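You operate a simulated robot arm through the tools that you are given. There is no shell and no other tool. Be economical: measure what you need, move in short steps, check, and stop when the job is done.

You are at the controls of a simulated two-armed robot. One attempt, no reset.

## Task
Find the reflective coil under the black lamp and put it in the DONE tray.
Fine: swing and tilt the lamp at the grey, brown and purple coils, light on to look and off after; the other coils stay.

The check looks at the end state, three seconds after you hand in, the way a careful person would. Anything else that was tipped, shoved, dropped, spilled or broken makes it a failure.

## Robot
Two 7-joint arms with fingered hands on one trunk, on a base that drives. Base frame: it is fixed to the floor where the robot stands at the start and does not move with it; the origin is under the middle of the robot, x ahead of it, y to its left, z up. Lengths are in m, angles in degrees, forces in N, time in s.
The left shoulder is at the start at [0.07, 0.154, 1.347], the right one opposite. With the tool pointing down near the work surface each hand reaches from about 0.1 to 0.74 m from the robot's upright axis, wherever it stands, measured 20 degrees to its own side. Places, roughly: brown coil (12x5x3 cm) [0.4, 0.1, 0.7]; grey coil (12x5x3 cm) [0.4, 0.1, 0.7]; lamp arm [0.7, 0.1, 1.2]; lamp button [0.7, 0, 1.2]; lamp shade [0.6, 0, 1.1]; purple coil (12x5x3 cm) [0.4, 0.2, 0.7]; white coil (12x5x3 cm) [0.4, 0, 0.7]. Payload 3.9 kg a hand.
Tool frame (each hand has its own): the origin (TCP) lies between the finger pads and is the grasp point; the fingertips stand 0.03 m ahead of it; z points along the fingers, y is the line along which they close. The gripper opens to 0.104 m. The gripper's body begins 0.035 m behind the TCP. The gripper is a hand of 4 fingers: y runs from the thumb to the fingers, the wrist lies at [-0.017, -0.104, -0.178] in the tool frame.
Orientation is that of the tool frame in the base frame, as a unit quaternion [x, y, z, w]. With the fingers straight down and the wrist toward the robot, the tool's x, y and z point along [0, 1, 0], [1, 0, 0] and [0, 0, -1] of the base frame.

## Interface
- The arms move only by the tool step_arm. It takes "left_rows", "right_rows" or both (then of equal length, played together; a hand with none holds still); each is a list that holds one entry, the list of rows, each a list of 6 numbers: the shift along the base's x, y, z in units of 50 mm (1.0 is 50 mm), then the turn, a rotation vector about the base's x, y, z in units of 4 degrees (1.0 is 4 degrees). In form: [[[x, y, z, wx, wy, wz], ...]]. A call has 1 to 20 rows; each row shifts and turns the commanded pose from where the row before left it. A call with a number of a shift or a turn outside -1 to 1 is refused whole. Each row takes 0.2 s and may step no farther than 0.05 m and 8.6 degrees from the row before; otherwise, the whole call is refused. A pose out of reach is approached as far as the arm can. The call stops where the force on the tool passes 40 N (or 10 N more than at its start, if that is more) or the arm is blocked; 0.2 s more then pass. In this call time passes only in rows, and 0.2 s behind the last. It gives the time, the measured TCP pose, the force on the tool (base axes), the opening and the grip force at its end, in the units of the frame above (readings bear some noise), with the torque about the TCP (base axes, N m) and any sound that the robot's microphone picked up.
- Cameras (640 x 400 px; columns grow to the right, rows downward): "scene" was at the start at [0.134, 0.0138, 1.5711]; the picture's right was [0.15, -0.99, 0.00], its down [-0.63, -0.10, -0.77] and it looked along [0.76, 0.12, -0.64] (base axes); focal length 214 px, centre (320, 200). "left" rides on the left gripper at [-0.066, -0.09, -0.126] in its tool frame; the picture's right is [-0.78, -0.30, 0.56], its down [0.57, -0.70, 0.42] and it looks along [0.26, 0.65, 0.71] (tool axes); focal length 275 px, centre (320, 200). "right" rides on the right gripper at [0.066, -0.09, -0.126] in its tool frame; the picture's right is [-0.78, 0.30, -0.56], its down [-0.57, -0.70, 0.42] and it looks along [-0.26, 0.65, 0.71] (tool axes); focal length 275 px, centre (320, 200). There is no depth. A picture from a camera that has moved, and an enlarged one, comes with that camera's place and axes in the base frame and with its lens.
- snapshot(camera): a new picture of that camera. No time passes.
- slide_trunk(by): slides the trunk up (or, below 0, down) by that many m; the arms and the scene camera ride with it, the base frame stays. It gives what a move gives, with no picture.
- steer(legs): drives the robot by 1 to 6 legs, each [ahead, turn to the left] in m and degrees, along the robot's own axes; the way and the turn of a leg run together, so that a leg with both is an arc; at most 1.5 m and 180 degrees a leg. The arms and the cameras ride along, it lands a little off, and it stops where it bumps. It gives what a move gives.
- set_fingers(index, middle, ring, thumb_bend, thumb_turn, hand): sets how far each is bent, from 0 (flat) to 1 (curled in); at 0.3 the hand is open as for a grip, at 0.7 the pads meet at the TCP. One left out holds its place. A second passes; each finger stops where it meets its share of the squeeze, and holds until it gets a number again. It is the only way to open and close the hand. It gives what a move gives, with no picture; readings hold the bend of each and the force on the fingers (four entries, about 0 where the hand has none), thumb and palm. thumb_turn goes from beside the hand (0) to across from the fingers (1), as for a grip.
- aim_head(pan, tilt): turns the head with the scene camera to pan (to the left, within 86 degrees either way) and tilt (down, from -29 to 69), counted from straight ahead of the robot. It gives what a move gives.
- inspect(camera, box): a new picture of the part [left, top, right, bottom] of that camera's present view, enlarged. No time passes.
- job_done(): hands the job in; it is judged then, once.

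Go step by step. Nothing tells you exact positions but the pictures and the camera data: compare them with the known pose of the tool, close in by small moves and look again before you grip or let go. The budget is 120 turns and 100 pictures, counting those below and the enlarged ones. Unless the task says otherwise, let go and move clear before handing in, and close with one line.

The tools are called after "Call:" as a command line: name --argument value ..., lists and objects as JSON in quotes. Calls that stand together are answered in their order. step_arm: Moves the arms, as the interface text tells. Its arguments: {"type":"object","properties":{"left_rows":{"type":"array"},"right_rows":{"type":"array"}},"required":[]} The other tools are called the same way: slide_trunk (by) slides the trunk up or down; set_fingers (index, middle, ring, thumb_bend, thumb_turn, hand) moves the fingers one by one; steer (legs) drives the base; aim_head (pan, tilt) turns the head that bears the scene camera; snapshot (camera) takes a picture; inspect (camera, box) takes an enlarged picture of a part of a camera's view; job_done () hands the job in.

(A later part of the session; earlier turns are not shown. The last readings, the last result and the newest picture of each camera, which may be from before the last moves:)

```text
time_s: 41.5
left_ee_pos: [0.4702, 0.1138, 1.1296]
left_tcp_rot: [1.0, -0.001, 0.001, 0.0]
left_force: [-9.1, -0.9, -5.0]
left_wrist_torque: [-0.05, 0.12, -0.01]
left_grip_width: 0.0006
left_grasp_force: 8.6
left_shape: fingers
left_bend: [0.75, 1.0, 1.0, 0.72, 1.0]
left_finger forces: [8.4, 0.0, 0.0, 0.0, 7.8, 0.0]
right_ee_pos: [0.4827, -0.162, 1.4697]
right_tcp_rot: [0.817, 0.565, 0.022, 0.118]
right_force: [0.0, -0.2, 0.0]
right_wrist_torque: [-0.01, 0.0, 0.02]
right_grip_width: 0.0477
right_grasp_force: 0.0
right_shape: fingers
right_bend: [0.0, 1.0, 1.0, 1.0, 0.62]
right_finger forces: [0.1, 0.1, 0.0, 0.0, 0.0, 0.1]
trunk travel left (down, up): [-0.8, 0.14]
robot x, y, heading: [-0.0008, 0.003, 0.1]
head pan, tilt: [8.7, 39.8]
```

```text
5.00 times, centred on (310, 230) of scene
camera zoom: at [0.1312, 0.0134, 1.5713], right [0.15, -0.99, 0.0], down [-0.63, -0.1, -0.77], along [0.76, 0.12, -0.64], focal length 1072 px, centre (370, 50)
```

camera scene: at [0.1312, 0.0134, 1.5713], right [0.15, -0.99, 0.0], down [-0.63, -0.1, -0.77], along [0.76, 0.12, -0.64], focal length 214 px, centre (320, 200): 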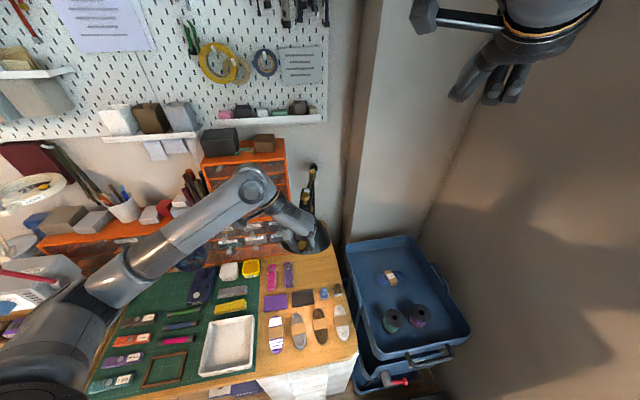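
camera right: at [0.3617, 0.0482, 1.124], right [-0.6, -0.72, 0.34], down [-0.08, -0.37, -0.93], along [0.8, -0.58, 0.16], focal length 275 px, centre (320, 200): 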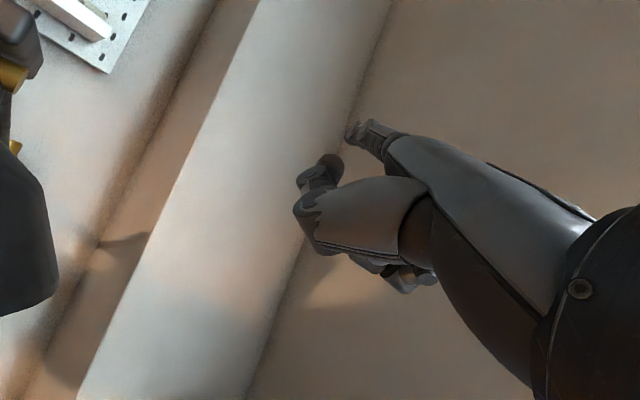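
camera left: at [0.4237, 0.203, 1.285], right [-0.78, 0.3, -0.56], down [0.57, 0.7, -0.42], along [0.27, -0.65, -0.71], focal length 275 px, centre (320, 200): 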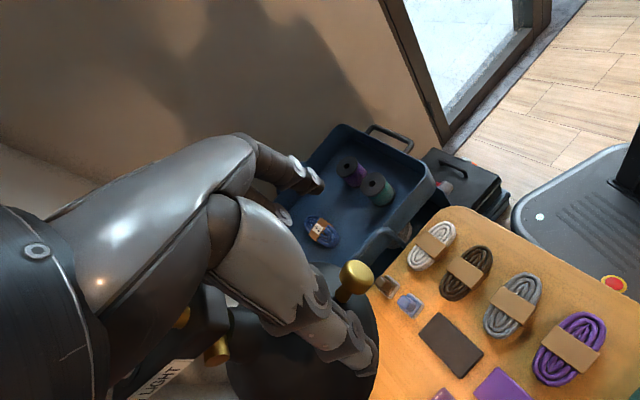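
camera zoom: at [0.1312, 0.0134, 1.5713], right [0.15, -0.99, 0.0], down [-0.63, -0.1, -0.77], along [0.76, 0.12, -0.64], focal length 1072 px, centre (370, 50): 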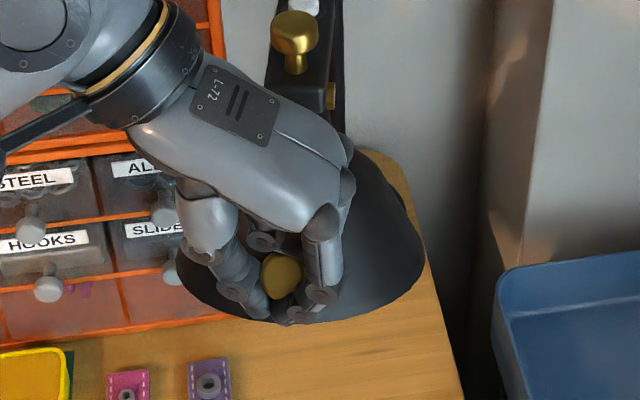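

The purple coil shows bright reflective stripes, while grey and brown are lit but plain. Purple is the one. I'll release the handle and rise clear.

Call:
set_fingers --hand "left" --index 0.3 --thumb_bend 0.3

Call:
step_arm --left_rows '[[[-0.1, 0, 0.2, 0, 0, 0], [-0.1, 0, 0.3, 0, 0, 0], [-0.1, 0, 0.5, 0, 0, 0], [-0.1, 0, 0.6, 0, 0, 0], [0, 0, 0.8, 0, 0, 0], [0, 0, 0.8, 0, 0, 0]]]'

Call:
snapshot --camera "left"

Call:
inspect --camera "scene" --box '[230, 140, 380, 360]'

```text
time_s: 42.5
left_ee_pos: [0.473, 0.1152, 1.1269]
left_tcp_rot: [1.0, 0.0, 0.0, 0.0]
left_force: [-0.1, 0.6, 0.1]
left_wrist_torque: [0.0, -0.01, -0.02]
left_grip_width: 0.1041
left_grasp_force: 0.1
left_shape: fingers
left_bend: [0.3, 1.0, 1.0, 0.3, 0.97]
left_finger forces: [0.0, 0.0, 0.0, 0.0, 0.0, 0.0]
right_ee_pos: [0.487, -0.1625, 1.4686]
right_tcp_rot: [0.817, 0.564, 0.02, 0.116]
right_force: [0.6, 0.1, 0.1]
right_wrist_torque: [0.01, 0.02, 0.0]
right_grip_width: 0.0477
right_grasp_force: 0.1
right_shape: fingers
right_bend: [0.0, 1.0, 1.0, 1.0, 0.62]
right_finger forces: [0.0, 0.0, 0.1, 0.0, 0.0, 0.0]
trunk travel left (down, up): [-0.8, 0.14]
robot x, y, heading: [0.0017, -0.0003, -0.1]
head pan, tilt: [8.7, 39.8]
```

```text
time_s: 43.9
left_ee_pos: [0.4526, 0.1155, 1.2863]
left_tcp_rot: [1.0, -0.001, 0.0, 0.0]
left_force: [-0.4, 0.4, -0.6]
left_wrist_torque: [-0.01, 0.02, -0.01]
left_grip_width: 0.1041
left_grasp_force: 0.0
left_shape: fingers
left_bend: [0.3, 1.0, 1.0, 0.3, 0.97]
left_finger forces: [0.0, 0.1, 0.0, 0.0, 0.0, 0.0]
right_ee_pos: [0.4856, -0.163, 1.4682]
right_tcp_rot: [0.817, 0.564, 0.02, 0.116]
right_force: [-0.2, 0.5, 0.2]
right_wrist_torque: [0.01, -0.04, 0.0]
right_grip_width: 0.0476
right_grasp_force: 0.0
right_shape: fingers
right_bend: [0.0, 1.0, 1.0, 1.0, 0.62]
right_finger forces: [0.0, 0.0, 0.1, 0.0, 0.1, 0.0]
trunk travel left (down, up): [-0.8, 0.14]
robot x, y, heading: [0.0033, -0.0015, -0.0]
head pan, tilt: [8.7, 39.8]
```

```text
37 pictures are left
camera left: at [0.3869, 0.2038, 1.4128], right [-0.78, 0.3, -0.56], down [0.57, 0.7, -0.42], along [0.26, -0.65, -0.71], focal length 275 px, centre (320, 200)
```

left: 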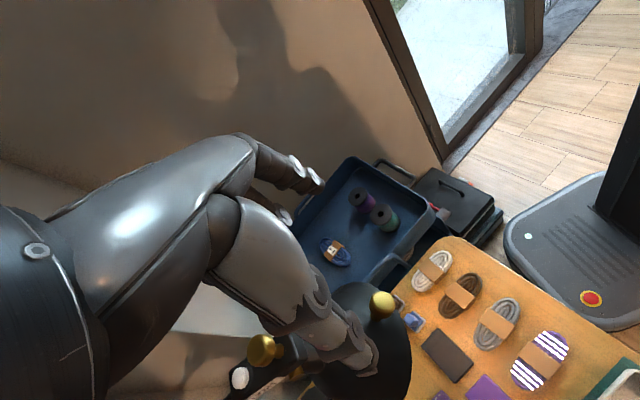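

```text
1.82 times, centred on (305, 250) of scene
camera zoom: at [0.134, 0.0129, 1.571], right [0.15, -0.99, 0.0], down [-0.63, -0.1, -0.77], along [0.76, 0.12, -0.64], focal length 390 px, centre (347, 109)
```

zoom: 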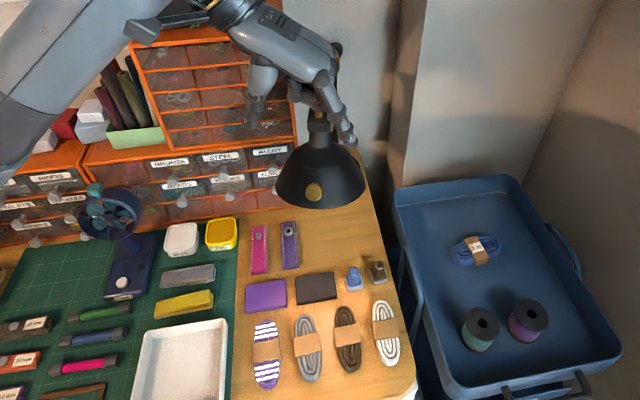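

The tilt holds. The button is now at about (0.616, 0.129, 1.194). I'll reshape the left hand to point and bring the index over the button to switch the light off.

Call:
set_fingers --hand "left" --index 0.38 --thumb_bend 1.0 --thumb_turn 0.6

Call:
step_arm --left_rows '[[[0, 0.3, 0.3, 0, 0, 1], [0.2, 0.5, 0.3, 0, 0, 1], [0.6, 0.3, 0, 0, 0, 1], [0.6, 0.23, 0, 0, 0, 1], [0.6, 0, 0, 0, 0, 0], [0.6, 0, -0.2, 0, 0, 0], [0.56, 0, -0.2, 0, 0, 0], [0, 0, -0.4, 0, 0, 0], [0, 0, 0, 0, 0, 0]]]'

Call:
inspect --camera "scene" --box '[270, 150, 350, 210]'

Call:
snapshot --camera "right"

```text
time_s: 44.9
left_ee_pos: [0.4524, 0.1147, 1.287]
left_tcp_rot: [1.0, 0.0, -0.001, 0.001]
left_force: [0.4, -0.2, -0.6]
left_wrist_torque: [0.0, 0.02, 0.0]
left_grip_width: 0.0316
left_grasp_force: 0.1
left_shape: fingers
left_bend: [0.38, 1.0, 1.0, 1.0, 0.62]
left_finger forces: [0.0, 0.0, 0.0, 0.0, 0.1, 0.0]
right_ee_pos: [0.4849, -0.1623, 1.4693]
right_tcp_rot: [0.816, 0.565, 0.022, 0.118]
right_force: [0.2, 0.6, 0.0]
right_wrist_torque: [-0.02, 0.02, 0.01]
right_grip_width: 0.0476
right_grasp_force: 0.1
right_shape: fingers
right_bend: [0.0, 1.0, 1.0, 1.0, 0.62]
right_finger forces: [0.0, 0.0, 0.0, 0.1, 0.0, 0.1]
trunk travel left (down, up): [-0.8, 0.14]
robot x, y, heading: [-0.0018, 0.0039, -0.0]
head pan, tilt: [8.7, 39.8]
```

```text
time_s: 46.9
left_ee_pos: [0.6103, 0.1803, 1.2779]
left_tcp_rot: [0.99, 0.14, 0.0, -0.001]
left_force: [0.0, 0.3, -1.1]
left_wrist_torque: [0.02, -0.01, 0.0]
left_grip_width: 0.0315
left_grasp_force: 0.0
left_shape: fingers
left_bend: [0.38, 1.0, 1.0, 1.0, 0.62]
left_finger forces: [0.1, 0.1, 0.0, 0.0, 0.0, 0.0]
right_ee_pos: [0.4854, -0.1627, 1.4682]
right_tcp_rot: [0.816, 0.565, 0.021, 0.116]
right_force: [0.6, -0.1, 0.4]
right_wrist_torque: [-0.01, -0.01, 0.02]
right_grip_width: 0.0476
right_grasp_force: 0.2
right_shape: fingers
right_bend: [0.0, 1.0, 1.0, 1.0, 0.62]
right_finger forces: [0.0, 0.1, 0.0, 0.0, 0.1, 0.1]
trunk travel left (down, up): [-0.8, 0.14]
robot x, y, heading: [-0.0032, 0.0007, -0.0]
head pan, tilt: [8.7, 39.8]
```

```text
6.67 times, centred on (310, 180) of scene
camera zoom: at [0.1334, 0.0139, 1.5711], right [0.15, -0.99, 0.0], down [-0.63, -0.1, -0.77], along [0.76, 0.12, -0.64], focal length 1430 px, centre (387, 333)
```

zoom: 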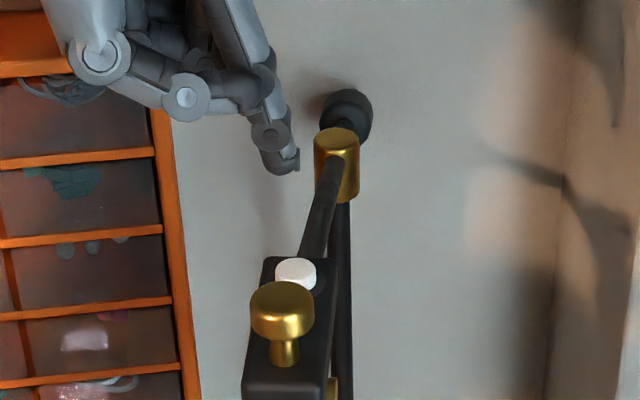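

```text
34 pictures are left
camera right: at [0.4062, -0.0508, 1.5644], right [-0.1, -0.73, 0.68], down [-0.78, -0.37, -0.51], along [0.62, -0.58, -0.53], focal length 275 px, centre (320, 200)
```

right: 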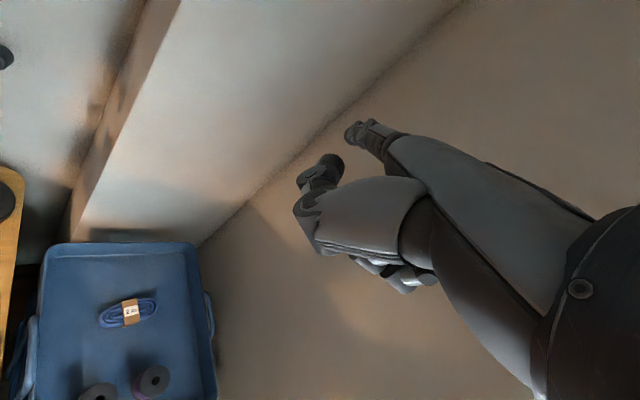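

The tip is directly over the button in x and y, about 5 cm above it. I'll lower to just above contact height and check.

Call:
step_arm --left_rows '[[[0.04, -0.02, -0.4, 0, 0, 0], [0, 0, -0.4, 0, 0, 0], [0, 0, -0.2, 0, 0, 0], [0, 0, 0, 0, 0, 0]]]'

Call:
inspect --camera "scene" --box '[270, 150, 350, 210]'

```text
time_s: 47.9
left_ee_pos: [0.6122, 0.1794, 1.2274]
left_tcp_rot: [0.99, 0.139, 0.0, 0.0]
left_force: [0.0, 1.4, 0.5]
left_wrist_torque: [-0.01, -0.01, 0.02]
left_grip_width: 0.0316
left_grasp_force: 0.1
left_shape: fingers
left_bend: [0.38, 1.0, 1.0, 1.0, 0.62]
left_finger forces: [0.0, 0.1, 0.1, 0.0, 0.1, 0.0]
right_ee_pos: [0.486, -0.1629, 1.4694]
right_tcp_rot: [0.817, 0.564, 0.021, 0.117]
right_force: [-0.1, 0.0, 0.1]
right_wrist_torque: [0.04, -0.02, -0.02]
right_grip_width: 0.0473
right_grasp_force: 0.1
right_shape: fingers
right_bend: [0.0, 1.0, 1.0, 1.0, 0.62]
right_finger forces: [0.1, 0.0, 0.1, 0.0, 0.0, 0.0]
trunk travel left (down, up): [-0.8, 0.14]
robot x, y, heading: [-0.0023, -0.0007, 0.1]
head pan, tilt: [8.7, 39.8]
```

```text
6.67 times, centred on (310, 180) of scene
camera zoom: at [0.134, 0.0135, 1.571], right [0.15, -0.99, 0.0], down [-0.63, -0.1, -0.77], along [0.76, 0.12, -0.64], focal length 1430 px, centre (387, 333)
```

zoom: 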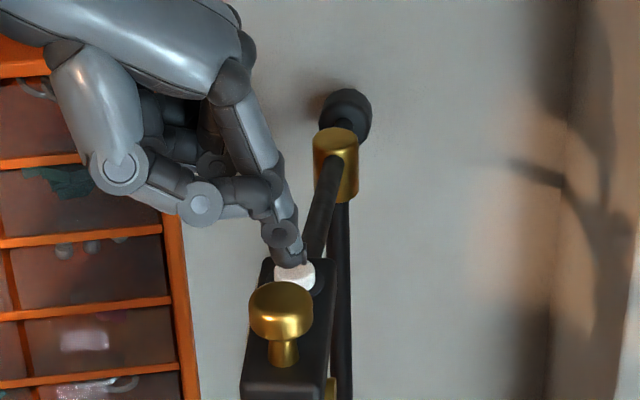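

The tip is right above the button, so I'll press in small steps until it clicks.

Call:
step_arm --left_rows '[[[0, 0, -0.06, 0, 0, 0], [0, 0, -0.06, 0, 0, 0], [0, 0, -0.05, 0, 0, 0]]]'

```text
time_s: 48.7
left_ee_pos: [0.6118, 0.1807, 1.2204]
left_tcp_rot: [0.99, 0.139, 0.0, 0.0]
left_force: [-0.4, 0.0, 2.2]
left_wrist_torque: [-0.11, -0.02, 0.03]
left_grip_width: 0.0319
left_grasp_force: 0.9
left_shape: fingers
left_bend: [0.38, 1.0, 1.0, 1.0, 0.62]
left_finger forces: [1.6, 0.0, 0.0, 0.0, 0.1, 0.0]
right_ee_pos: [0.4847, -0.163, 1.469]
right_tcp_rot: [0.817, 0.564, 0.022, 0.117]
right_force: [-0.3, 0.2, -0.3]
right_wrist_torque: [0.02, -0.01, 0.0]
right_grip_width: 0.0478
right_grasp_force: 0.0
right_shape: fingers
right_bend: [0.0, 1.0, 1.0, 1.0, 0.62]
right_finger forces: [0.0, 0.0, 0.0, 0.1, 0.0, 0.0]
trunk travel left (down, up): [-0.8, 0.14]
robot x, y, heading: [0.0025, 0.0004, 0.1]
head pan, tilt: [8.7, 39.8]
heard: click
```

It clicked. I'll lift off and confirm the light is out.

Call:
step_arm --left_rows '[[[0, 0, 0.2, 0, 0, 0], [0, 0, 0.4, 0, 0, 0], [0, 0.2, 0.6, 0, 0, 0], [-0.2, 0.4, 0.6, 0, 0, 0], [-0.4, 0.4, 0.4, 0, 0, 0]]]'

Call:
inspect --camera "scene" --box '[190, 180, 390, 380]'

```text
time_s: 49.9
left_ee_pos: [0.5793, 0.2297, 1.3291]
left_tcp_rot: [0.99, 0.14, 0.0, 0.001]
left_force: [-0.2, -0.1, -0.6]
left_wrist_torque: [-0.01, -0.03, 0.0]
left_grip_width: 0.0315
left_grasp_force: 0.1
left_shape: fingers
left_bend: [0.38, 1.0, 1.0, 1.0, 0.62]
left_finger forces: [0.0, 0.1, 0.0, 0.0, 0.0, 0.0]
right_ee_pos: [0.4836, -0.1612, 1.4704]
right_tcp_rot: [0.816, 0.566, 0.021, 0.117]
right_force: [0.0, 0.8, 0.3]
right_wrist_torque: [-0.01, -0.01, -0.05]
right_grip_width: 0.0477
right_grasp_force: 0.1
right_shape: fingers
right_bend: [0.0, 1.0, 1.0, 1.0, 0.62]
right_finger forces: [0.0, 0.0, 0.0, 0.0, 0.0, 0.1]
trunk travel left (down, up): [-0.8, 0.14]
robot x, y, heading: [0.0009, 0.0, 0.0]
head pan, tilt: [8.7, 39.8]
```

```text
2.00 times, centred on (290, 280) of scene
camera zoom: at [0.1322, 0.0152, 1.5712], right [0.15, -0.99, 0.0], down [-0.63, -0.1, -0.77], along [0.76, 0.12, -0.64], focal length 429 px, centre (380, 40)
```

zoom: 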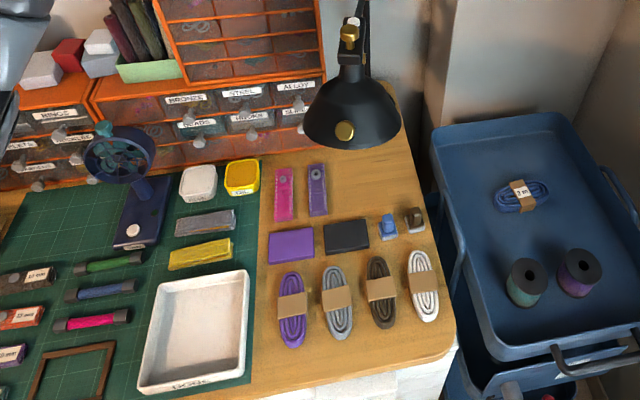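

The light is off. The purple coil is at about (0.38, 0.207) with its axis some 21° off x, and the gap to the grey coil is narrow, so I'll use a partial opening. I'm moving the left hand above it.

Call:
step_arm --left_rows '[[[-0.8, -0.1, 0, 0, 0, 0.7], [-0.8, -0.1, 0, 0, 0, 0.7], [-0.8, -0.1, 0, 0, 0, 0], [-0.8, -0.1, 0, 0, 0, 0], [-0.8, 0, -0.3, 0, 0, 0], [0, 0, -0.9, 0, 0, 0], [0, 0, -0.9, 0, 0, 0], [0, 0, -0.9, 0, 0, 0], [0, 0, -0.9, 0, 0, 0], [0, 0, -0.9, 0, 0, 0], [0, 0, -0.9, 0, 0, 0], [0, 0, -0.5, 0, 0, 0], [0, 0, 0, 0, 0, 0]]]'

Call:
set_fingers --hand "left" --index 0.43 --middle 0.43 --ring 0.43 --thumb_bend 0.43 --thumb_turn 1.0

Call:
snapshot --camera "left"

Call:
inspect --camera "scene" --box '[190, 250, 370, 400]'

```text
time_s: 52.7
left_ee_pos: [0.3836, 0.2092, 1.0186]
left_tcp_rot: [0.982, 0.188, -0.001, 0.0]
left_force: [0.6, 0.5, -0.7]
left_wrist_torque: [-0.01, -0.01, 0.0]
left_grip_width: 0.0316
left_grasp_force: 0.1
left_shape: fingers
left_bend: [0.38, 1.0, 1.0, 1.0, 0.62]
left_finger forces: [0.0, 0.0, 0.1, 0.0, 0.1, 0.0]
right_ee_pos: [0.4853, -0.1626, 1.4683]
right_tcp_rot: [0.817, 0.564, 0.02, 0.117]
right_force: [-0.1, -1.0, 1.3]
right_wrist_torque: [0.0, -0.01, 0.01]
right_grip_width: 0.0476
right_grasp_force: 0.1
right_shape: fingers
right_bend: [0.0, 1.0, 1.0, 1.0, 0.62]
right_finger forces: [0.0, 0.1, 0.0, 0.0, 0.0, 0.0]
trunk travel left (down, up): [-0.8, 0.14]
robot x, y, heading: [-0.0033, -0.0011, -0.1]
head pan, tilt: [8.7, 39.8]
```

```text
time_s: 53.7
left_ee_pos: [0.3833, 0.209, 1.0195]
left_tcp_rot: [0.982, 0.188, 0.0, 0.0]
left_force: [-1.1, 0.1, 0.6]
left_wrist_torque: [0.0, 0.01, -0.01]
left_grip_width: 0.0718
left_grasp_force: 0.0
left_shape: fingers
left_bend: [0.43, 0.43, 0.43, 0.43, 0.99]
left_finger forces: [0.1, 0.0, 0.0, 0.0, 0.0, 0.1]
right_ee_pos: [0.4868, -0.1632, 1.468]
right_tcp_rot: [0.817, 0.564, 0.022, 0.117]
right_force: [-0.1, 0.1, 0.2]
right_wrist_torque: [0.02, 0.0, 0.0]
right_grip_width: 0.0477
right_grasp_force: 0.1
right_shape: fingers
right_bend: [0.0, 1.0, 1.0, 1.0, 0.62]
right_finger forces: [0.1, 0.0, 0.0, 0.0, 0.1, 0.1]
trunk travel left (down, up): [-0.8, 0.14]
robot x, y, heading: [-0.0013, -0.0018, 0.1]
head pan, tilt: [8.7, 39.8]
```

```text
31 pictures are left
camera left: at [0.2895, 0.2685, 1.1455], right [-0.83, -0.01, -0.56], down [0.27, 0.86, -0.42], along [0.49, -0.51, -0.71], focal length 275 px, centre (320, 200)
```

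left: 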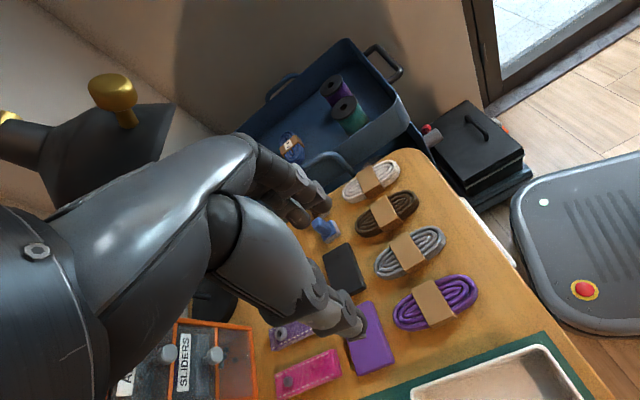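

```text
2.67 times, centred on (280, 325) of scene
camera zoom: at [0.134, 0.0136, 1.571], right [0.15, -0.99, 0.0], down [-0.63, -0.1, -0.77], along [0.76, 0.12, -0.64], focal length 572 px, centre (427, -133)
```

zoom: 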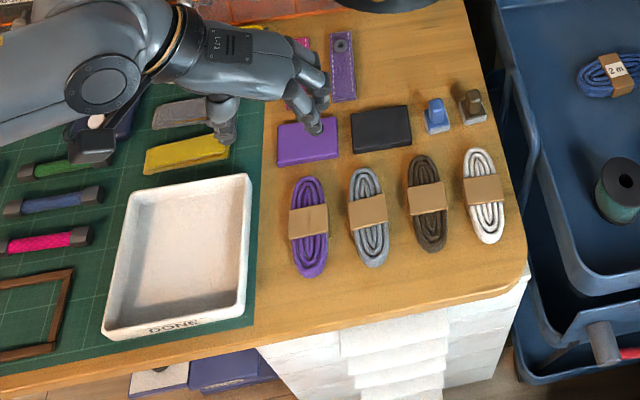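

Triangulation puts the coil's band top at (0.377, 0.2015, 0.763), so the table is at about z 0.735. I'll centre over it and descend to 0.83 to check alignment.

Call:
step_arm --left_rows '[[[-0.12, -0.15, -0.5, 0, 0, 0], [0, 0, -0.9, 0, 0, 0], [0, 0, -0.9, 0, 0, 0], [0, 0, -0.9, 0, 0, 0], [0, 0, -0.5, 0, 0, 0], [0, 0, 0, 0, 0, 0]]]'

Call:
snapshot --camera "left"

Call:
inspect --camera "scene" --box '[240, 270, 340, 370]'

```text
time_s: 55.1
left_ee_pos: [0.3759, 0.2003, 0.8354]
left_tcp_rot: [0.982, 0.188, 0.0, 0.0]
left_force: [-0.5, 0.1, 0.7]
left_wrist_torque: [-0.01, -0.02, -0.03]
left_grip_width: 0.0717
left_grasp_force: 0.0
left_shape: fingers
left_bend: [0.43, 0.43, 0.43, 0.43, 0.99]
left_finger forces: [0.0, 0.1, 0.0, 0.1, 0.0, 0.0]
right_ee_pos: [0.4856, -0.1624, 1.4694]
right_tcp_rot: [0.817, 0.564, 0.022, 0.117]
right_force: [-0.2, -0.2, 0.3]
right_wrist_torque: [0.04, 0.02, 0.02]
right_grip_width: 0.0476
right_grasp_force: 0.0
right_shape: fingers
right_bend: [0.0, 1.0, 1.0, 1.0, 0.62]
right_finger forces: [0.0, 0.0, 0.0, 0.1, 0.1, 0.1]
trunk travel left (down, up): [-0.8, 0.14]
robot x, y, heading: [0.0015, 0.0015, -0.2]
head pan, tilt: [8.7, 39.8]
```

```text
29 pictures are left
camera left: at [0.2824, 0.2603, 0.961], right [-0.83, -0.01, -0.56], down [0.27, 0.86, -0.42], along [0.49, -0.51, -0.71], focal length 275 px, centre (320, 200)
```

left: 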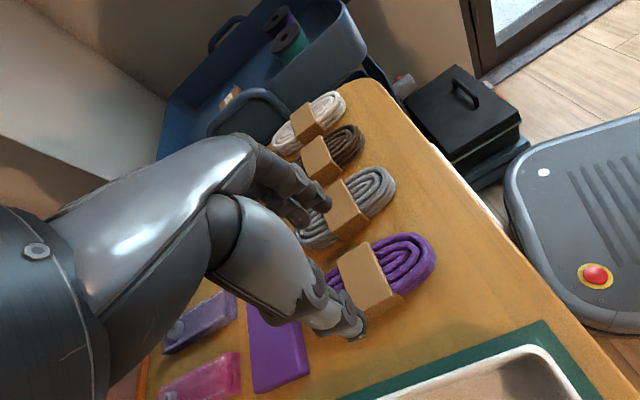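

```text
4.00 times, centred on (290, 320) of scene
camera zoom: at [0.1337, 0.0137, 1.5711], right [0.15, -0.99, 0.0], down [-0.63, -0.1, -0.77], along [0.76, 0.12, -0.64], focal length 858 px, centre (440, -280)
```

zoom: 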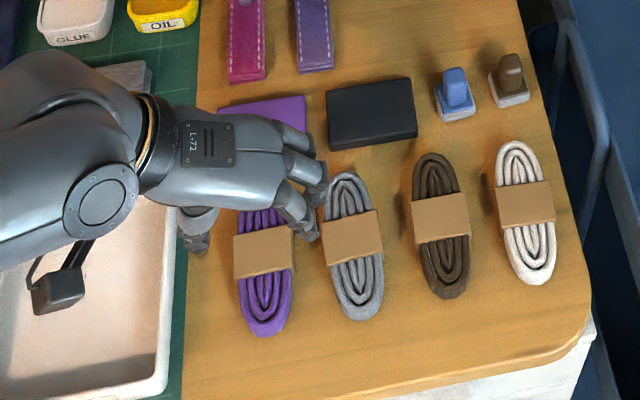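

The coil band is confirmed at (0.377, 0.2017), exactly under the hand, and the gap to grey is about 2.4 cm. I'll narrow the opening to about 6 cm and descend partway.

Call:
set_fingers --hand "left" --index 0.47 --middle 0.47 --ring 0.47 --thumb_bend 0.45

Call:
step_arm --left_rows '[[[0.02, 0.02, -0.3, 0, 0, 0], [0, 0, -0.25, 0, 0, 0], [0, 0, 0, 0, 0, 0]]]'

Call:
inspect --camera "scene" --box '[245, 280, 325, 360]'

Call:
inspect --camera "left" --box '[220, 120, 440, 340]'

```text
time_s: 56.1
left_ee_pos: [0.3769, 0.2017, 0.8352]
left_tcp_rot: [0.982, 0.187, 0.0, 0.0]
left_force: [-0.1, 0.1, 0.1]
left_wrist_torque: [-0.01, 0.01, -0.03]
left_grip_width: 0.0646
left_grasp_force: 0.1
left_shape: fingers
left_bend: [0.47, 0.47, 0.47, 0.45, 0.99]
left_finger forces: [0.0, 0.0, 0.0, 0.0, 0.0, 0.1]
right_ee_pos: [0.4858, -0.1616, 1.4679]
right_tcp_rot: [0.817, 0.565, 0.021, 0.116]
right_force: [0.1, -0.2, 0.3]
right_wrist_torque: [0.03, 0.0, -0.03]
right_grip_width: 0.0477
right_grasp_force: 0.0
right_shape: fingers
right_bend: [0.0, 1.0, 1.0, 1.0, 0.62]
right_finger forces: [0.0, 0.0, 0.0, 0.1, 0.2, 0.0]
trunk travel left (down, up): [-0.8, 0.14]
robot x, y, heading: [0.0005, -0.0002, 0.3]
head pan, tilt: [8.7, 39.8]
```

```text
time_s: 56.9
left_ee_pos: [0.3779, 0.2046, 0.8078]
left_tcp_rot: [0.982, 0.188, -0.001, 0.0]
left_force: [-0.1, -0.3, -0.4]
left_wrist_torque: [-0.01, 0.03, -0.03]
left_grip_width: 0.0645
left_grasp_force: 0.1
left_shape: fingers
left_bend: [0.47, 0.47, 0.47, 0.45, 0.99]
left_finger forces: [0.0, 0.0, 0.0, 0.0, 0.1, 0.0]
right_ee_pos: [0.4846, -0.1621, 1.4692]
right_tcp_rot: [0.817, 0.564, 0.021, 0.117]
right_force: [-0.1, 0.4, 0.1]
right_wrist_torque: [-0.01, -0.03, 0.01]
right_grip_width: 0.0477
right_grasp_force: 0.0
right_shape: fingers
right_bend: [0.0, 1.0, 1.0, 1.0, 0.62]
right_finger forces: [0.1, 0.0, 0.0, 0.0, 0.1, 0.0]
trunk travel left (down, up): [-0.8, 0.14]
robot x, y, heading: [0.0015, 0.0003, -0.0]
head pan, tilt: [8.7, 39.8]
```

```text
5.00 times, centred on (285, 320) of scene
camera zoom: at [0.1336, 0.0136, 1.5711], right [0.15, -0.99, 0.0], down [-0.63, -0.1, -0.77], along [0.76, 0.12, -0.64], focal length 1072 px, centre (495, -400)
```

zoom: 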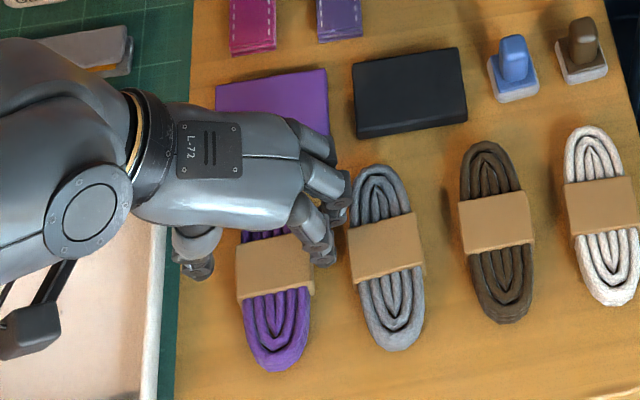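

```text
1.82 times, centred on (330, 230) of left
camera zoom: at [0.2828, 0.2629, 0.9337], right [-0.83, -0.01, -0.56], down [0.27, 0.86, -0.42], along [0.49, -0.51, -0.71], focal length 500 px, centre (302, 146)
```

zoom: 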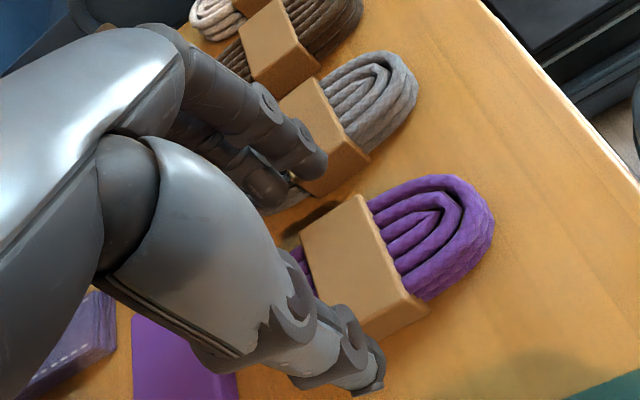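

The index tip is about 33 mm lateral from the coil centre, which fits the gap. I'll tuck the middle and ring fingers in slightly and descend further.

Call:
set_fingers --hand "left" --index 0.485 --middle 0.495 --ring 0.495

Call:
step_arm --left_rows '[[[0, 0, -0.2, 0, 0, 0], [0, 0, -0.15, 0, 0, 0], [0, 0, 0, 0, 0, 0]]]'

Call:
inspect --camera "scene" --box '[245, 280, 325, 360]'

Call:
inspect --camera "left" --box '[220, 120, 440, 340]'

```text
time_s: 57.9
left_ee_pos: [0.3776, 0.2037, 0.8082]
left_tcp_rot: [0.982, 0.187, 0.0, 0.0]
left_force: [-0.2, 0.6, -0.4]
left_wrist_torque: [-0.01, -0.02, 0.02]
left_grip_width: 0.0631
left_grasp_force: 0.0
left_shape: fingers
left_bend: [0.48, 0.49, 0.49, 0.45, 0.99]
left_finger forces: [0.0, 0.0, 0.0, 0.0, 0.0, 0.0]
right_ee_pos: [0.4851, -0.1628, 1.4678]
right_tcp_rot: [0.817, 0.564, 0.021, 0.116]
right_force: [0.7, -0.1, -0.3]
right_wrist_torque: [0.0, 0.04, 0.04]
right_grip_width: 0.0479
right_grasp_force: 0.1
right_shape: fingers
right_bend: [0.0, 1.0, 1.0, 1.0, 0.62]
right_finger forces: [0.0, 0.0, 0.0, 0.1, 0.0, 0.0]
trunk travel left (down, up): [-0.8, 0.14]
robot x, y, heading: [-0.0005, 0.0015, 0.2]
head pan, tilt: [8.7, 39.8]
```

```text
time_s: 58.7
left_ee_pos: [0.3778, 0.2041, 0.789]
left_tcp_rot: [0.982, 0.187, 0.0, 0.0]
left_force: [0.6, 0.4, -1.2]
left_wrist_torque: [-0.02, 0.0, 0.02]
left_grip_width: 0.0632
left_grasp_force: 0.2
left_shape: fingers
left_bend: [0.48, 0.49, 0.49, 0.45, 0.99]
left_finger forces: [0.0, 0.1, 0.0, 0.0, 0.0, 0.0]
right_ee_pos: [0.4859, -0.1631, 1.469]
right_tcp_rot: [0.817, 0.564, 0.022, 0.118]
right_force: [0.2, 0.2, 0.3]
right_wrist_torque: [0.0, 0.01, -0.02]
right_grip_width: 0.0476
right_grasp_force: 0.0
right_shape: fingers
right_bend: [0.0, 1.0, 1.0, 1.0, 0.62]
right_finger forces: [0.0, 0.0, 0.0, 0.0, 0.1, 0.0]
trunk travel left (down, up): [-0.8, 0.14]
robot x, y, heading: [-0.0002, -0.005, 0.1]
head pan, tilt: [8.7, 39.8]
```

```text
5.00 times, centred on (285, 320) of scene
camera zoom: at [0.1337, 0.0137, 1.5711], right [0.15, -0.99, 0.0], down [-0.63, -0.1, -0.77], along [0.76, 0.12, -0.64], focal length 1072 px, centre (495, -400)
```

zoom: 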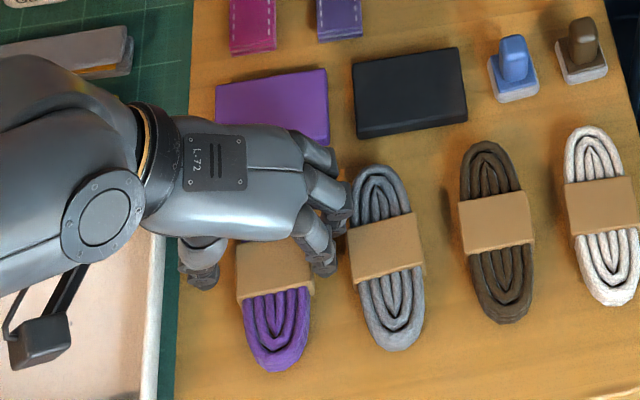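

```text
1.82 times, centred on (330, 230) of left
camera zoom: at [0.2835, 0.2629, 0.9148], right [-0.83, -0.01, -0.56], down [0.27, 0.86, -0.42], along [0.49, -0.51, -0.71], focal length 500 px, centre (302, 146)
```

zoom: 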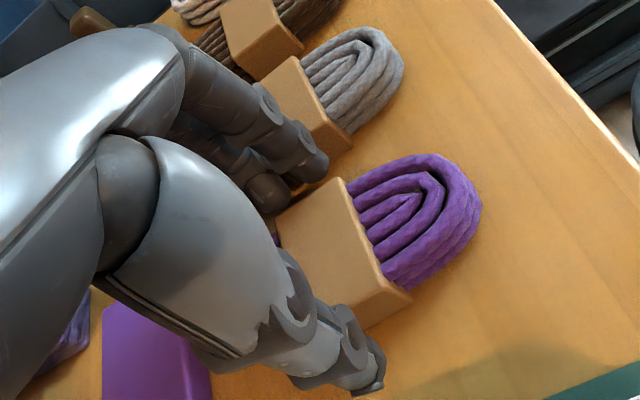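

The fingers sit in the gap without contact. I'll descend the last 11 mm and then close.

Call:
step_arm --left_rows '[[[0, 0.02, -0.12, 0, 0, 0], [0, 0, -0.12, 0, 0, 0], [0, 0, 0, 0, 0, 0]]]'

Call:
set_fingers --hand "left" --index 0.62 --middle 0.62 --ring 0.62 --thumb_bend 0.62

Call:
inspect --camera "scene" --box '[245, 280, 325, 360]'

```text
time_s: 59.5
left_ee_pos: [0.3782, 0.205, 0.7774]
left_tcp_rot: [0.982, 0.187, 0.0, 0.0]
left_force: [-0.1, 2.2, 1.9]
left_wrist_torque: [-0.07, -0.06, 0.03]
left_grip_width: 0.0633
left_grasp_force: 1.8
left_shape: fingers
left_bend: [0.48, 0.49, 0.49, 0.45, 0.99]
left_finger forces: [0.0, 2.2, 0.1, 0.1, 0.1, 0.0]
right_ee_pos: [0.4841, -0.1628, 1.4694]
right_tcp_rot: [0.817, 0.564, 0.021, 0.117]
right_force: [0.5, -0.3, 0.1]
right_wrist_torque: [0.02, 0.01, 0.0]
right_grip_width: 0.0478
right_grasp_force: 0.1
right_shape: fingers
right_bend: [0.0, 1.0, 1.0, 1.0, 0.62]
right_finger forces: [0.0, 0.0, 0.0, 0.0, 0.0, 0.0]
trunk travel left (down, up): [-0.8, 0.14]
robot x, y, heading: [0.0025, 0.0033, -0.4]
head pan, tilt: [8.7, 39.8]
```

```text
time_s: 60.5
left_ee_pos: [0.3784, 0.2045, 0.7775]
left_tcp_rot: [0.982, 0.187, 0.0, 0.0]
left_force: [-0.8, -0.2, -0.7]
left_wrist_torque: [-0.02, 0.06, -0.02]
left_grip_width: 0.048
left_grasp_force: 13.1
left_shape: fingers
left_bend: [0.56, 0.58, 0.58, 0.51, 1.0]
left_finger forces: [4.9, 4.5, 3.8, 0.0, 13.1, 0.0]
right_ee_pos: [0.4859, -0.1627, 1.4691]
right_tcp_rot: [0.818, 0.563, 0.021, 0.117]
right_force: [0.0, 0.1, -0.5]
right_wrist_torque: [-0.02, -0.04, 0.04]
right_grip_width: 0.0475
right_grasp_force: 0.0
right_shape: fingers
right_bend: [0.0, 1.0, 1.0, 1.0, 0.62]
right_finger forces: [0.0, 0.0, 0.0, 0.1, 0.0, 0.0]
trunk travel left (down, up): [-0.8, 0.14]
robot x, y, heading: [-0.0019, 0.0022, -0.1]
head pan, tilt: [8.7, 39.8]
```

```text
5.00 times, centred on (285, 320) of scene
camera zoom: at [0.1339, 0.0137, 1.571], right [0.15, -0.99, 0.0], down [-0.63, -0.1, -0.77], along [0.76, 0.12, -0.64], focal length 1072 px, centre (495, -400)
```

zoom: 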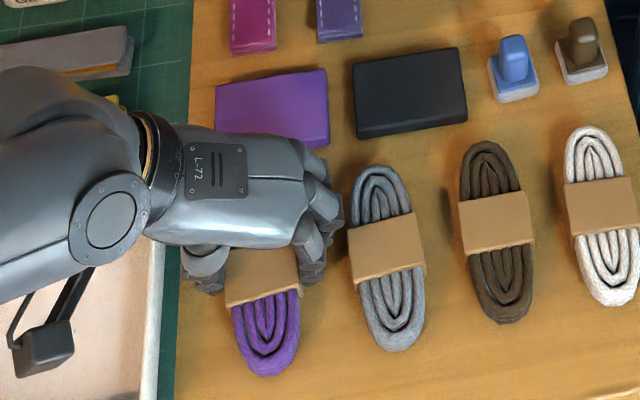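

The coil is gripped at 13 N, 48 mm wide, and the grey coil hasn't moved. I'll lift and check.

Call:
step_arm --left_rows '[[[0, 0, 0.3, 0, 0, 0], [0, 0, 0.5, 0, 0, 0], [0, 0, 0.6, 0, 0, 0], [0, 0, 0.6, 0, 0, 0], [0, 0, 0.4, 0, 0, 0]]]'

Call:
inspect --camera "scene" --box '[190, 250, 350, 370]'

```text
time_s: 61.7
left_ee_pos: [0.3759, 0.2059, 0.8972]
left_tcp_rot: [0.982, 0.187, 0.001, 0.0]
left_force: [0.0, -0.3, -1.8]
left_wrist_torque: [-0.02, -0.03, -0.01]
left_grip_width: 0.0475
left_grasp_force: 12.6
left_shape: fingers
left_bend: [0.56, 0.58, 0.58, 0.51, 1.0]
left_finger forces: [4.9, 4.4, 3.7, 0.1, 13.0, 0.0]
right_ee_pos: [0.486, -0.1631, 1.4696]
right_tcp_rot: [0.817, 0.565, 0.021, 0.117]
right_force: [0.4, 0.8, -0.8]
right_wrist_torque: [-0.02, -0.05, 0.03]
right_grip_width: 0.0477
right_grasp_force: 0.2
right_shape: fingers
right_bend: [0.0, 1.0, 1.0, 1.0, 0.62]
right_finger forces: [0.0, 0.0, 0.1, 0.0, 0.0, 0.0]
trunk travel left (down, up): [-0.8, 0.14]
robot x, y, heading: [-0.003, -0.0016, 0.2]
head pan, tilt: [8.7, 39.8]
```

```text
3.33 times, centred on (270, 310) of scene
camera zoom: at [0.1337, 0.0136, 1.571], right [0.15, -0.99, 0.0], down [-0.63, -0.1, -0.77], along [0.76, 0.12, -0.64], focal length 715 px, centre (487, -167)
```

zoom: 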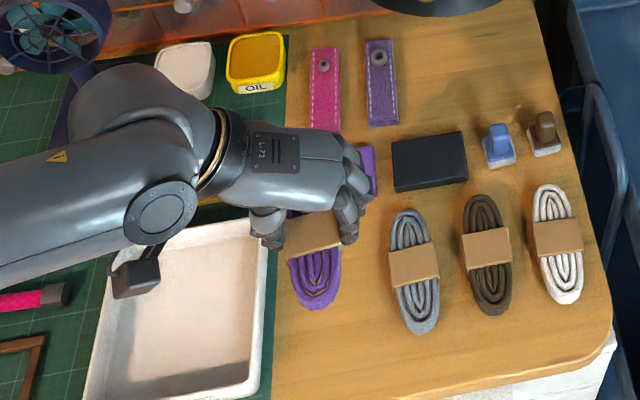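

The coil is held securely. The tray centre is at about (0.33, 0.344), so I'll carry the coil there at this height and look.

Call:
step_arm --left_rows '[[[-0.18, 0.55, 0, 0, 0, 0], [-0.18, 0.55, 0, 0, 0, 0], [-0.18, 0.55, 0, 0, 0, 0], [-0.18, 0.55, 0, 0, 0, 0], [-0.18, 0.55, 0, 0, 0, 0], [0, 0, 0, 0, 0, 0]]]'

Call:
snapshot --camera "left"

Call:
inspect --camera "scene" --box '[130, 250, 330, 400]'

```text
time_s: 63.1
left_ee_pos: [0.3316, 0.343, 0.8969]
left_tcp_rot: [0.982, 0.187, 0.0, 0.0]
left_force: [0.1, 0.0, -1.4]
left_wrist_torque: [0.02, 0.03, 0.0]
left_grip_width: 0.0477
left_grasp_force: 12.9
left_shape: fingers
left_bend: [0.56, 0.58, 0.58, 0.51, 1.0]
left_finger forces: [5.0, 4.4, 3.5, 0.1, 12.8, 0.1]
right_ee_pos: [0.486, -0.1618, 1.4679]
right_tcp_rot: [0.817, 0.564, 0.021, 0.116]
right_force: [-0.1, -0.1, 0.9]
right_wrist_torque: [0.0, -0.02, -0.02]
right_grip_width: 0.0477
right_grasp_force: 0.0
right_shape: fingers
right_bend: [0.0, 1.0, 1.0, 1.0, 0.62]
right_finger forces: [0.0, 0.0, 0.0, 0.0, 0.0, 0.0]
trunk travel left (down, up): [-0.8, 0.14]
robot x, y, heading: [-0.0019, -0.0033, -0.2]
head pan, tilt: [8.7, 39.8]
```

```text
21 pictures are left
camera left: at [0.2375, 0.4015, 1.0237], right [-0.83, -0.01, -0.56], down [0.27, 0.86, -0.42], along [0.48, -0.51, -0.71], focal length 275 px, centre (320, 200)
```

left: 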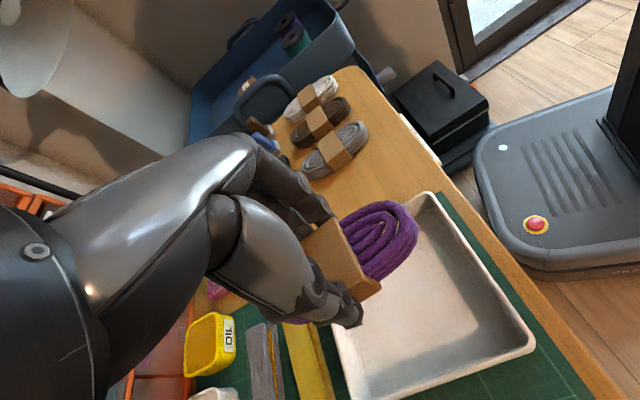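

```text
2.67 times, centred on (230, 325) of scene
camera zoom: at [0.1343, 0.0136, 1.571], right [0.15, -0.99, 0.0], down [-0.63, -0.1, -0.77], along [0.76, 0.12, -0.64], focal length 572 px, centre (560, -133)
```

zoom: 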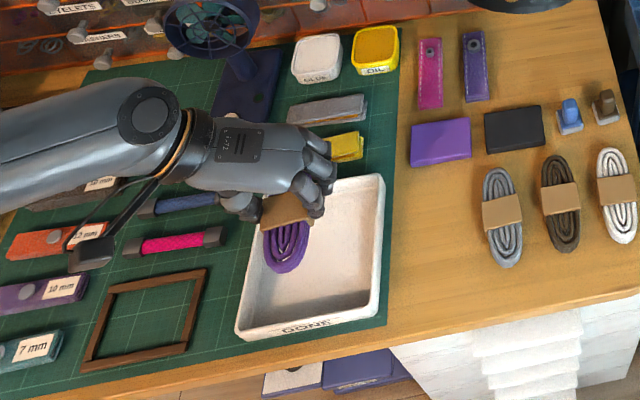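

The coil is aligned over the tray. I'll lower it in stages and check clearance to the walls.

Call:
step_arm --left_rows '[[[-0.12, 0, -0.5, 0, 0, 0], [0, 0, -0.6, 0, 0, 0], [0, 0, -0.5, 0, 0, 0], [0, 0, -0.2, 0, 0, 0], [0, 0, 0, 0, 0, 0]]]'

Call:
snapshot --camera "left"

Call:
inspect --camera "scene" --box '[190, 290, 290, 390]'

```text
time_s: 64.3
left_ee_pos: [0.3254, 0.3424, 0.8071]
left_tcp_rot: [0.982, 0.187, 0.0, 0.0]
left_force: [-0.4, -0.2, -1.6]
left_wrist_torque: [-0.04, -0.02, 0.0]
left_grip_width: 0.0478
left_grasp_force: 12.8
left_shape: fingers
left_bend: [0.56, 0.58, 0.58, 0.51, 1.0]
left_finger forces: [4.9, 4.3, 3.5, 0.0, 12.7, 0.0]
right_ee_pos: [0.4875, -0.1625, 1.4689]
right_tcp_rot: [0.817, 0.564, 0.021, 0.117]
right_force: [-1.2, 0.1, -0.4]
right_wrist_torque: [0.03, 0.01, 0.02]
right_grip_width: 0.048
right_grasp_force: 0.0
right_shape: fingers
right_bend: [0.0, 1.0, 1.0, 1.0, 0.62]
right_finger forces: [0.1, 0.0, 0.1, 0.1, 0.0, 0.0]
trunk travel left (down, up): [-0.8, 0.14]
robot x, y, heading: [0.0012, 0.0045, 0.0]
head pan, tilt: [8.7, 39.8]
```

```text
19 pictures are left
camera left: at [0.2319, 0.4005, 0.9338], right [-0.83, -0.01, -0.56], down [0.27, 0.86, -0.42], along [0.48, -0.51, -0.71], focal length 275 px, centre (320, 200)
```

left: 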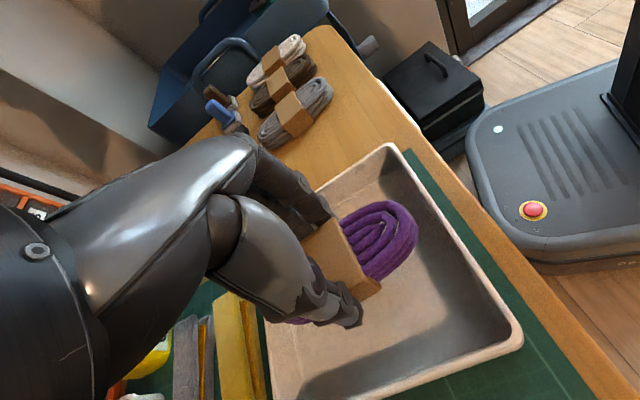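

```text
4.00 times, centred on (240, 340) of scene
camera zoom: at [0.1339, 0.014, 1.571], right [0.15, -0.99, 0.0], down [-0.63, -0.1, -0.77], along [0.76, 0.12, -0.64], focal length 858 px, centre (640, -360)
```

zoom: 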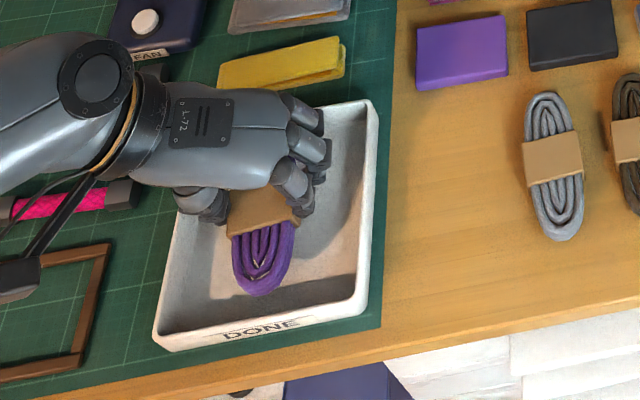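

The thumb is close to the tray's left wall, so I'll shift 14 mm toward -y and lower to the floor.

Call:
step_arm --left_rows '[[[-0.08, -0.28, 0, 0, 0, 0], [0, 0, -0.2, 0, 0, 0], [0, 0, -0.15, 0, 0, 0], [0, 0, -0.1, 0, 0, 0], [0, 0, 0, 0, 0, 0]]]'

Call:
inspect --camera "scene" --box '[190, 290, 290, 390]'

```text
time_s: 65.5
left_ee_pos: [0.3218, 0.3276, 0.7857]
left_tcp_rot: [0.982, 0.188, 0.0, 0.001]
left_force: [0.5, 0.0, -1.4]
left_wrist_torque: [-0.01, -0.02, 0.0]
left_grip_width: 0.0476
left_grasp_force: 12.5
left_shape: fingers
left_bend: [0.56, 0.58, 0.58, 0.51, 1.0]
left_finger forces: [5.0, 4.3, 3.6, 0.0, 12.7, 0.0]
right_ee_pos: [0.486, -0.1617, 1.4692]
right_tcp_rot: [0.817, 0.564, 0.022, 0.117]
right_force: [0.5, 0.5, -0.4]
right_wrist_torque: [0.02, 0.01, -0.02]
right_grip_width: 0.0477
right_grasp_force: 0.0
right_shape: fingers
right_bend: [0.0, 1.0, 1.0, 1.0, 0.62]
right_finger forces: [0.0, 0.0, 0.1, 0.1, 0.1, 0.0]
trunk travel left (down, up): [-0.8, 0.14]
robot x, y, heading: [0.0029, -0.0029, 0.2]
head pan, tilt: [8.7, 39.8]
```

```text
4.00 times, centred on (240, 340) of scene
camera zoom: at [0.134, 0.0139, 1.571], right [0.15, -0.99, 0.0], down [-0.63, -0.1, -0.77], along [0.76, 0.12, -0.64], focal length 858 px, centre (640, -360)
```

zoom: 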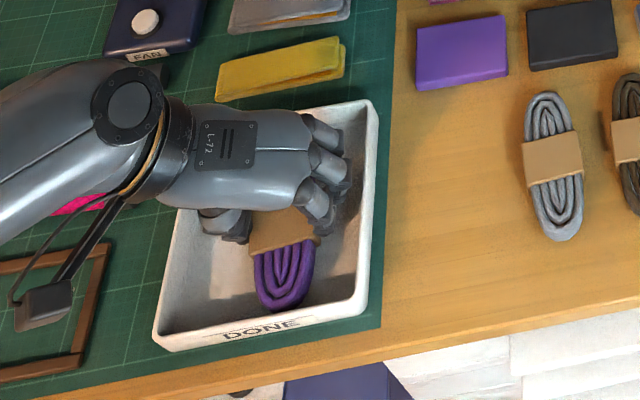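

Everything is well inside the tray. I'll lower a few more millimetres to touch the floor.

Call:
step_arm --left_rows '[[[0, 0, -0.05, 0, 0, 0], [0, 0, -0.05, 0, 0, 0]]]'

```text
time_s: 66.1
left_ee_pos: [0.3221, 0.3268, 0.7799]
left_tcp_rot: [0.982, 0.187, 0.0, 0.001]
left_force: [-0.1, -0.3, 2.9]
left_wrist_torque: [-0.02, 0.01, 0.03]
left_grip_width: 0.0477
left_grasp_force: 13.1
left_shape: fingers
left_bend: [0.56, 0.58, 0.58, 0.51, 1.0]
left_finger forces: [5.0, 4.4, 3.6, 0.0, 13.1, 0.0]
right_ee_pos: [0.4856, -0.1618, 1.4689]
right_tcp_rot: [0.817, 0.564, 0.02, 0.116]
right_force: [-0.2, 0.0, -0.4]
right_wrist_torque: [-0.02, -0.06, 0.0]
right_grip_width: 0.0476
right_grasp_force: 0.0
right_shape: fingers
right_bend: [0.0, 1.0, 1.0, 1.0, 0.62]
right_finger forces: [0.0, 0.0, 0.1, 0.0, 0.0, 0.1]
trunk travel left (down, up): [-0.8, 0.14]
robot x, y, heading: [0.0019, -0.0019, -0.0]
head pan, tilt: [8.7, 39.8]
```

The coil has touched the floor (3 N upward). I'll open slightly and rise straight up.

Call:
set_fingers --hand "left" --index 0.49 --middle 0.5 --ring 0.5 --thumb_bend 0.44

Call:
step_arm --left_rows '[[[0, 0, 0.2, 0, 0, 0], [0, 0, 0.4, 0, 0, 0], [0, 0, 0.6, 0, 0, 0], [0, 0, 0.8, 0, 0, 0], [0, 0, 0.9, 0, 0, 0], [0, 0.3, 0.9, 0, 0, 0], [0, 0.5, 0.9, 0, 0, 0], [0, 0.5, 0.9, 0, 0, 0]]]'

Call:
snapshot --camera "scene"

Call:
inspect --camera "scene" --box '[130, 200, 380, 400]'

```text
time_s: 67.1
left_ee_pos: [0.3217, 0.3278, 0.7801]
left_tcp_rot: [0.982, 0.187, 0.0, 0.0]
left_force: [-1.1, 0.9, 0.5]
left_wrist_torque: [0.03, -0.05, 0.02]
left_grip_width: 0.0623
left_grasp_force: 0.0
left_shape: fingers
left_bend: [0.49, 0.5, 0.5, 0.44, 0.99]
left_finger forces: [0.1, 0.0, 0.1, 0.0, 0.0, 0.1]
right_ee_pos: [0.4847, -0.1625, 1.469]
right_tcp_rot: [0.817, 0.564, 0.02, 0.117]
right_force: [0.5, -0.2, -0.6]
right_wrist_torque: [0.02, 0.01, -0.02]
right_grip_width: 0.0476
right_grasp_force: 0.0
right_shape: fingers
right_bend: [0.0, 1.0, 1.0, 1.0, 0.62]
right_finger forces: [0.0, 0.0, 0.0, 0.0, 0.1, 0.0]
trunk travel left (down, up): [-0.8, 0.14]
robot x, y, heading: [-0.0027, -0.0004, -0.0]
head pan, tilt: [8.7, 39.8]
```

```text
refused: row 7 steps farther than a row can; nothing moved
```

```text
16 pictures are left
camera scene: at [0.134, 0.0138, 1.571], right [0.15, -0.99, 0.0], down [-0.63, -0.1, -0.77], along [0.76, 0.12, -0.64], focal length 214 px, centre (320, 200)
```

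scene: 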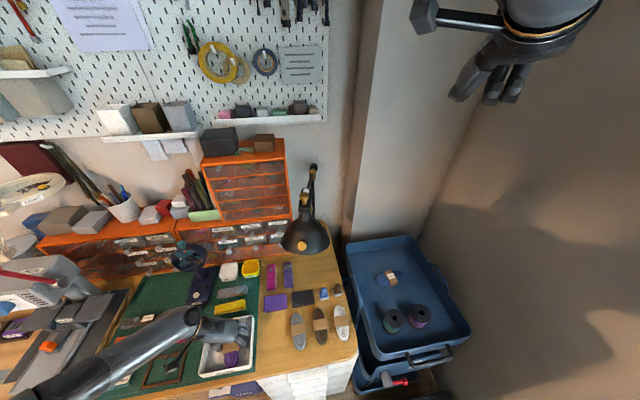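

```text
2.00 times, centred on (255, 300) of scene
camera zoom: at [0.134, 0.0138, 1.571], right [0.15, -0.99, 0.0], down [-0.63, -0.1, -0.77], along [0.76, 0.12, -0.64], focal length 429 px, centre (450, 0)
```

zoom: 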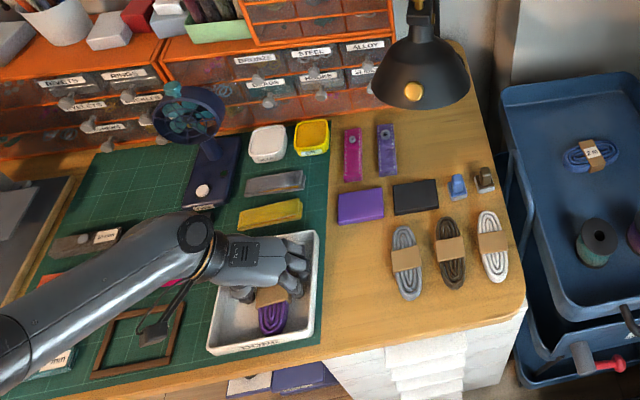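

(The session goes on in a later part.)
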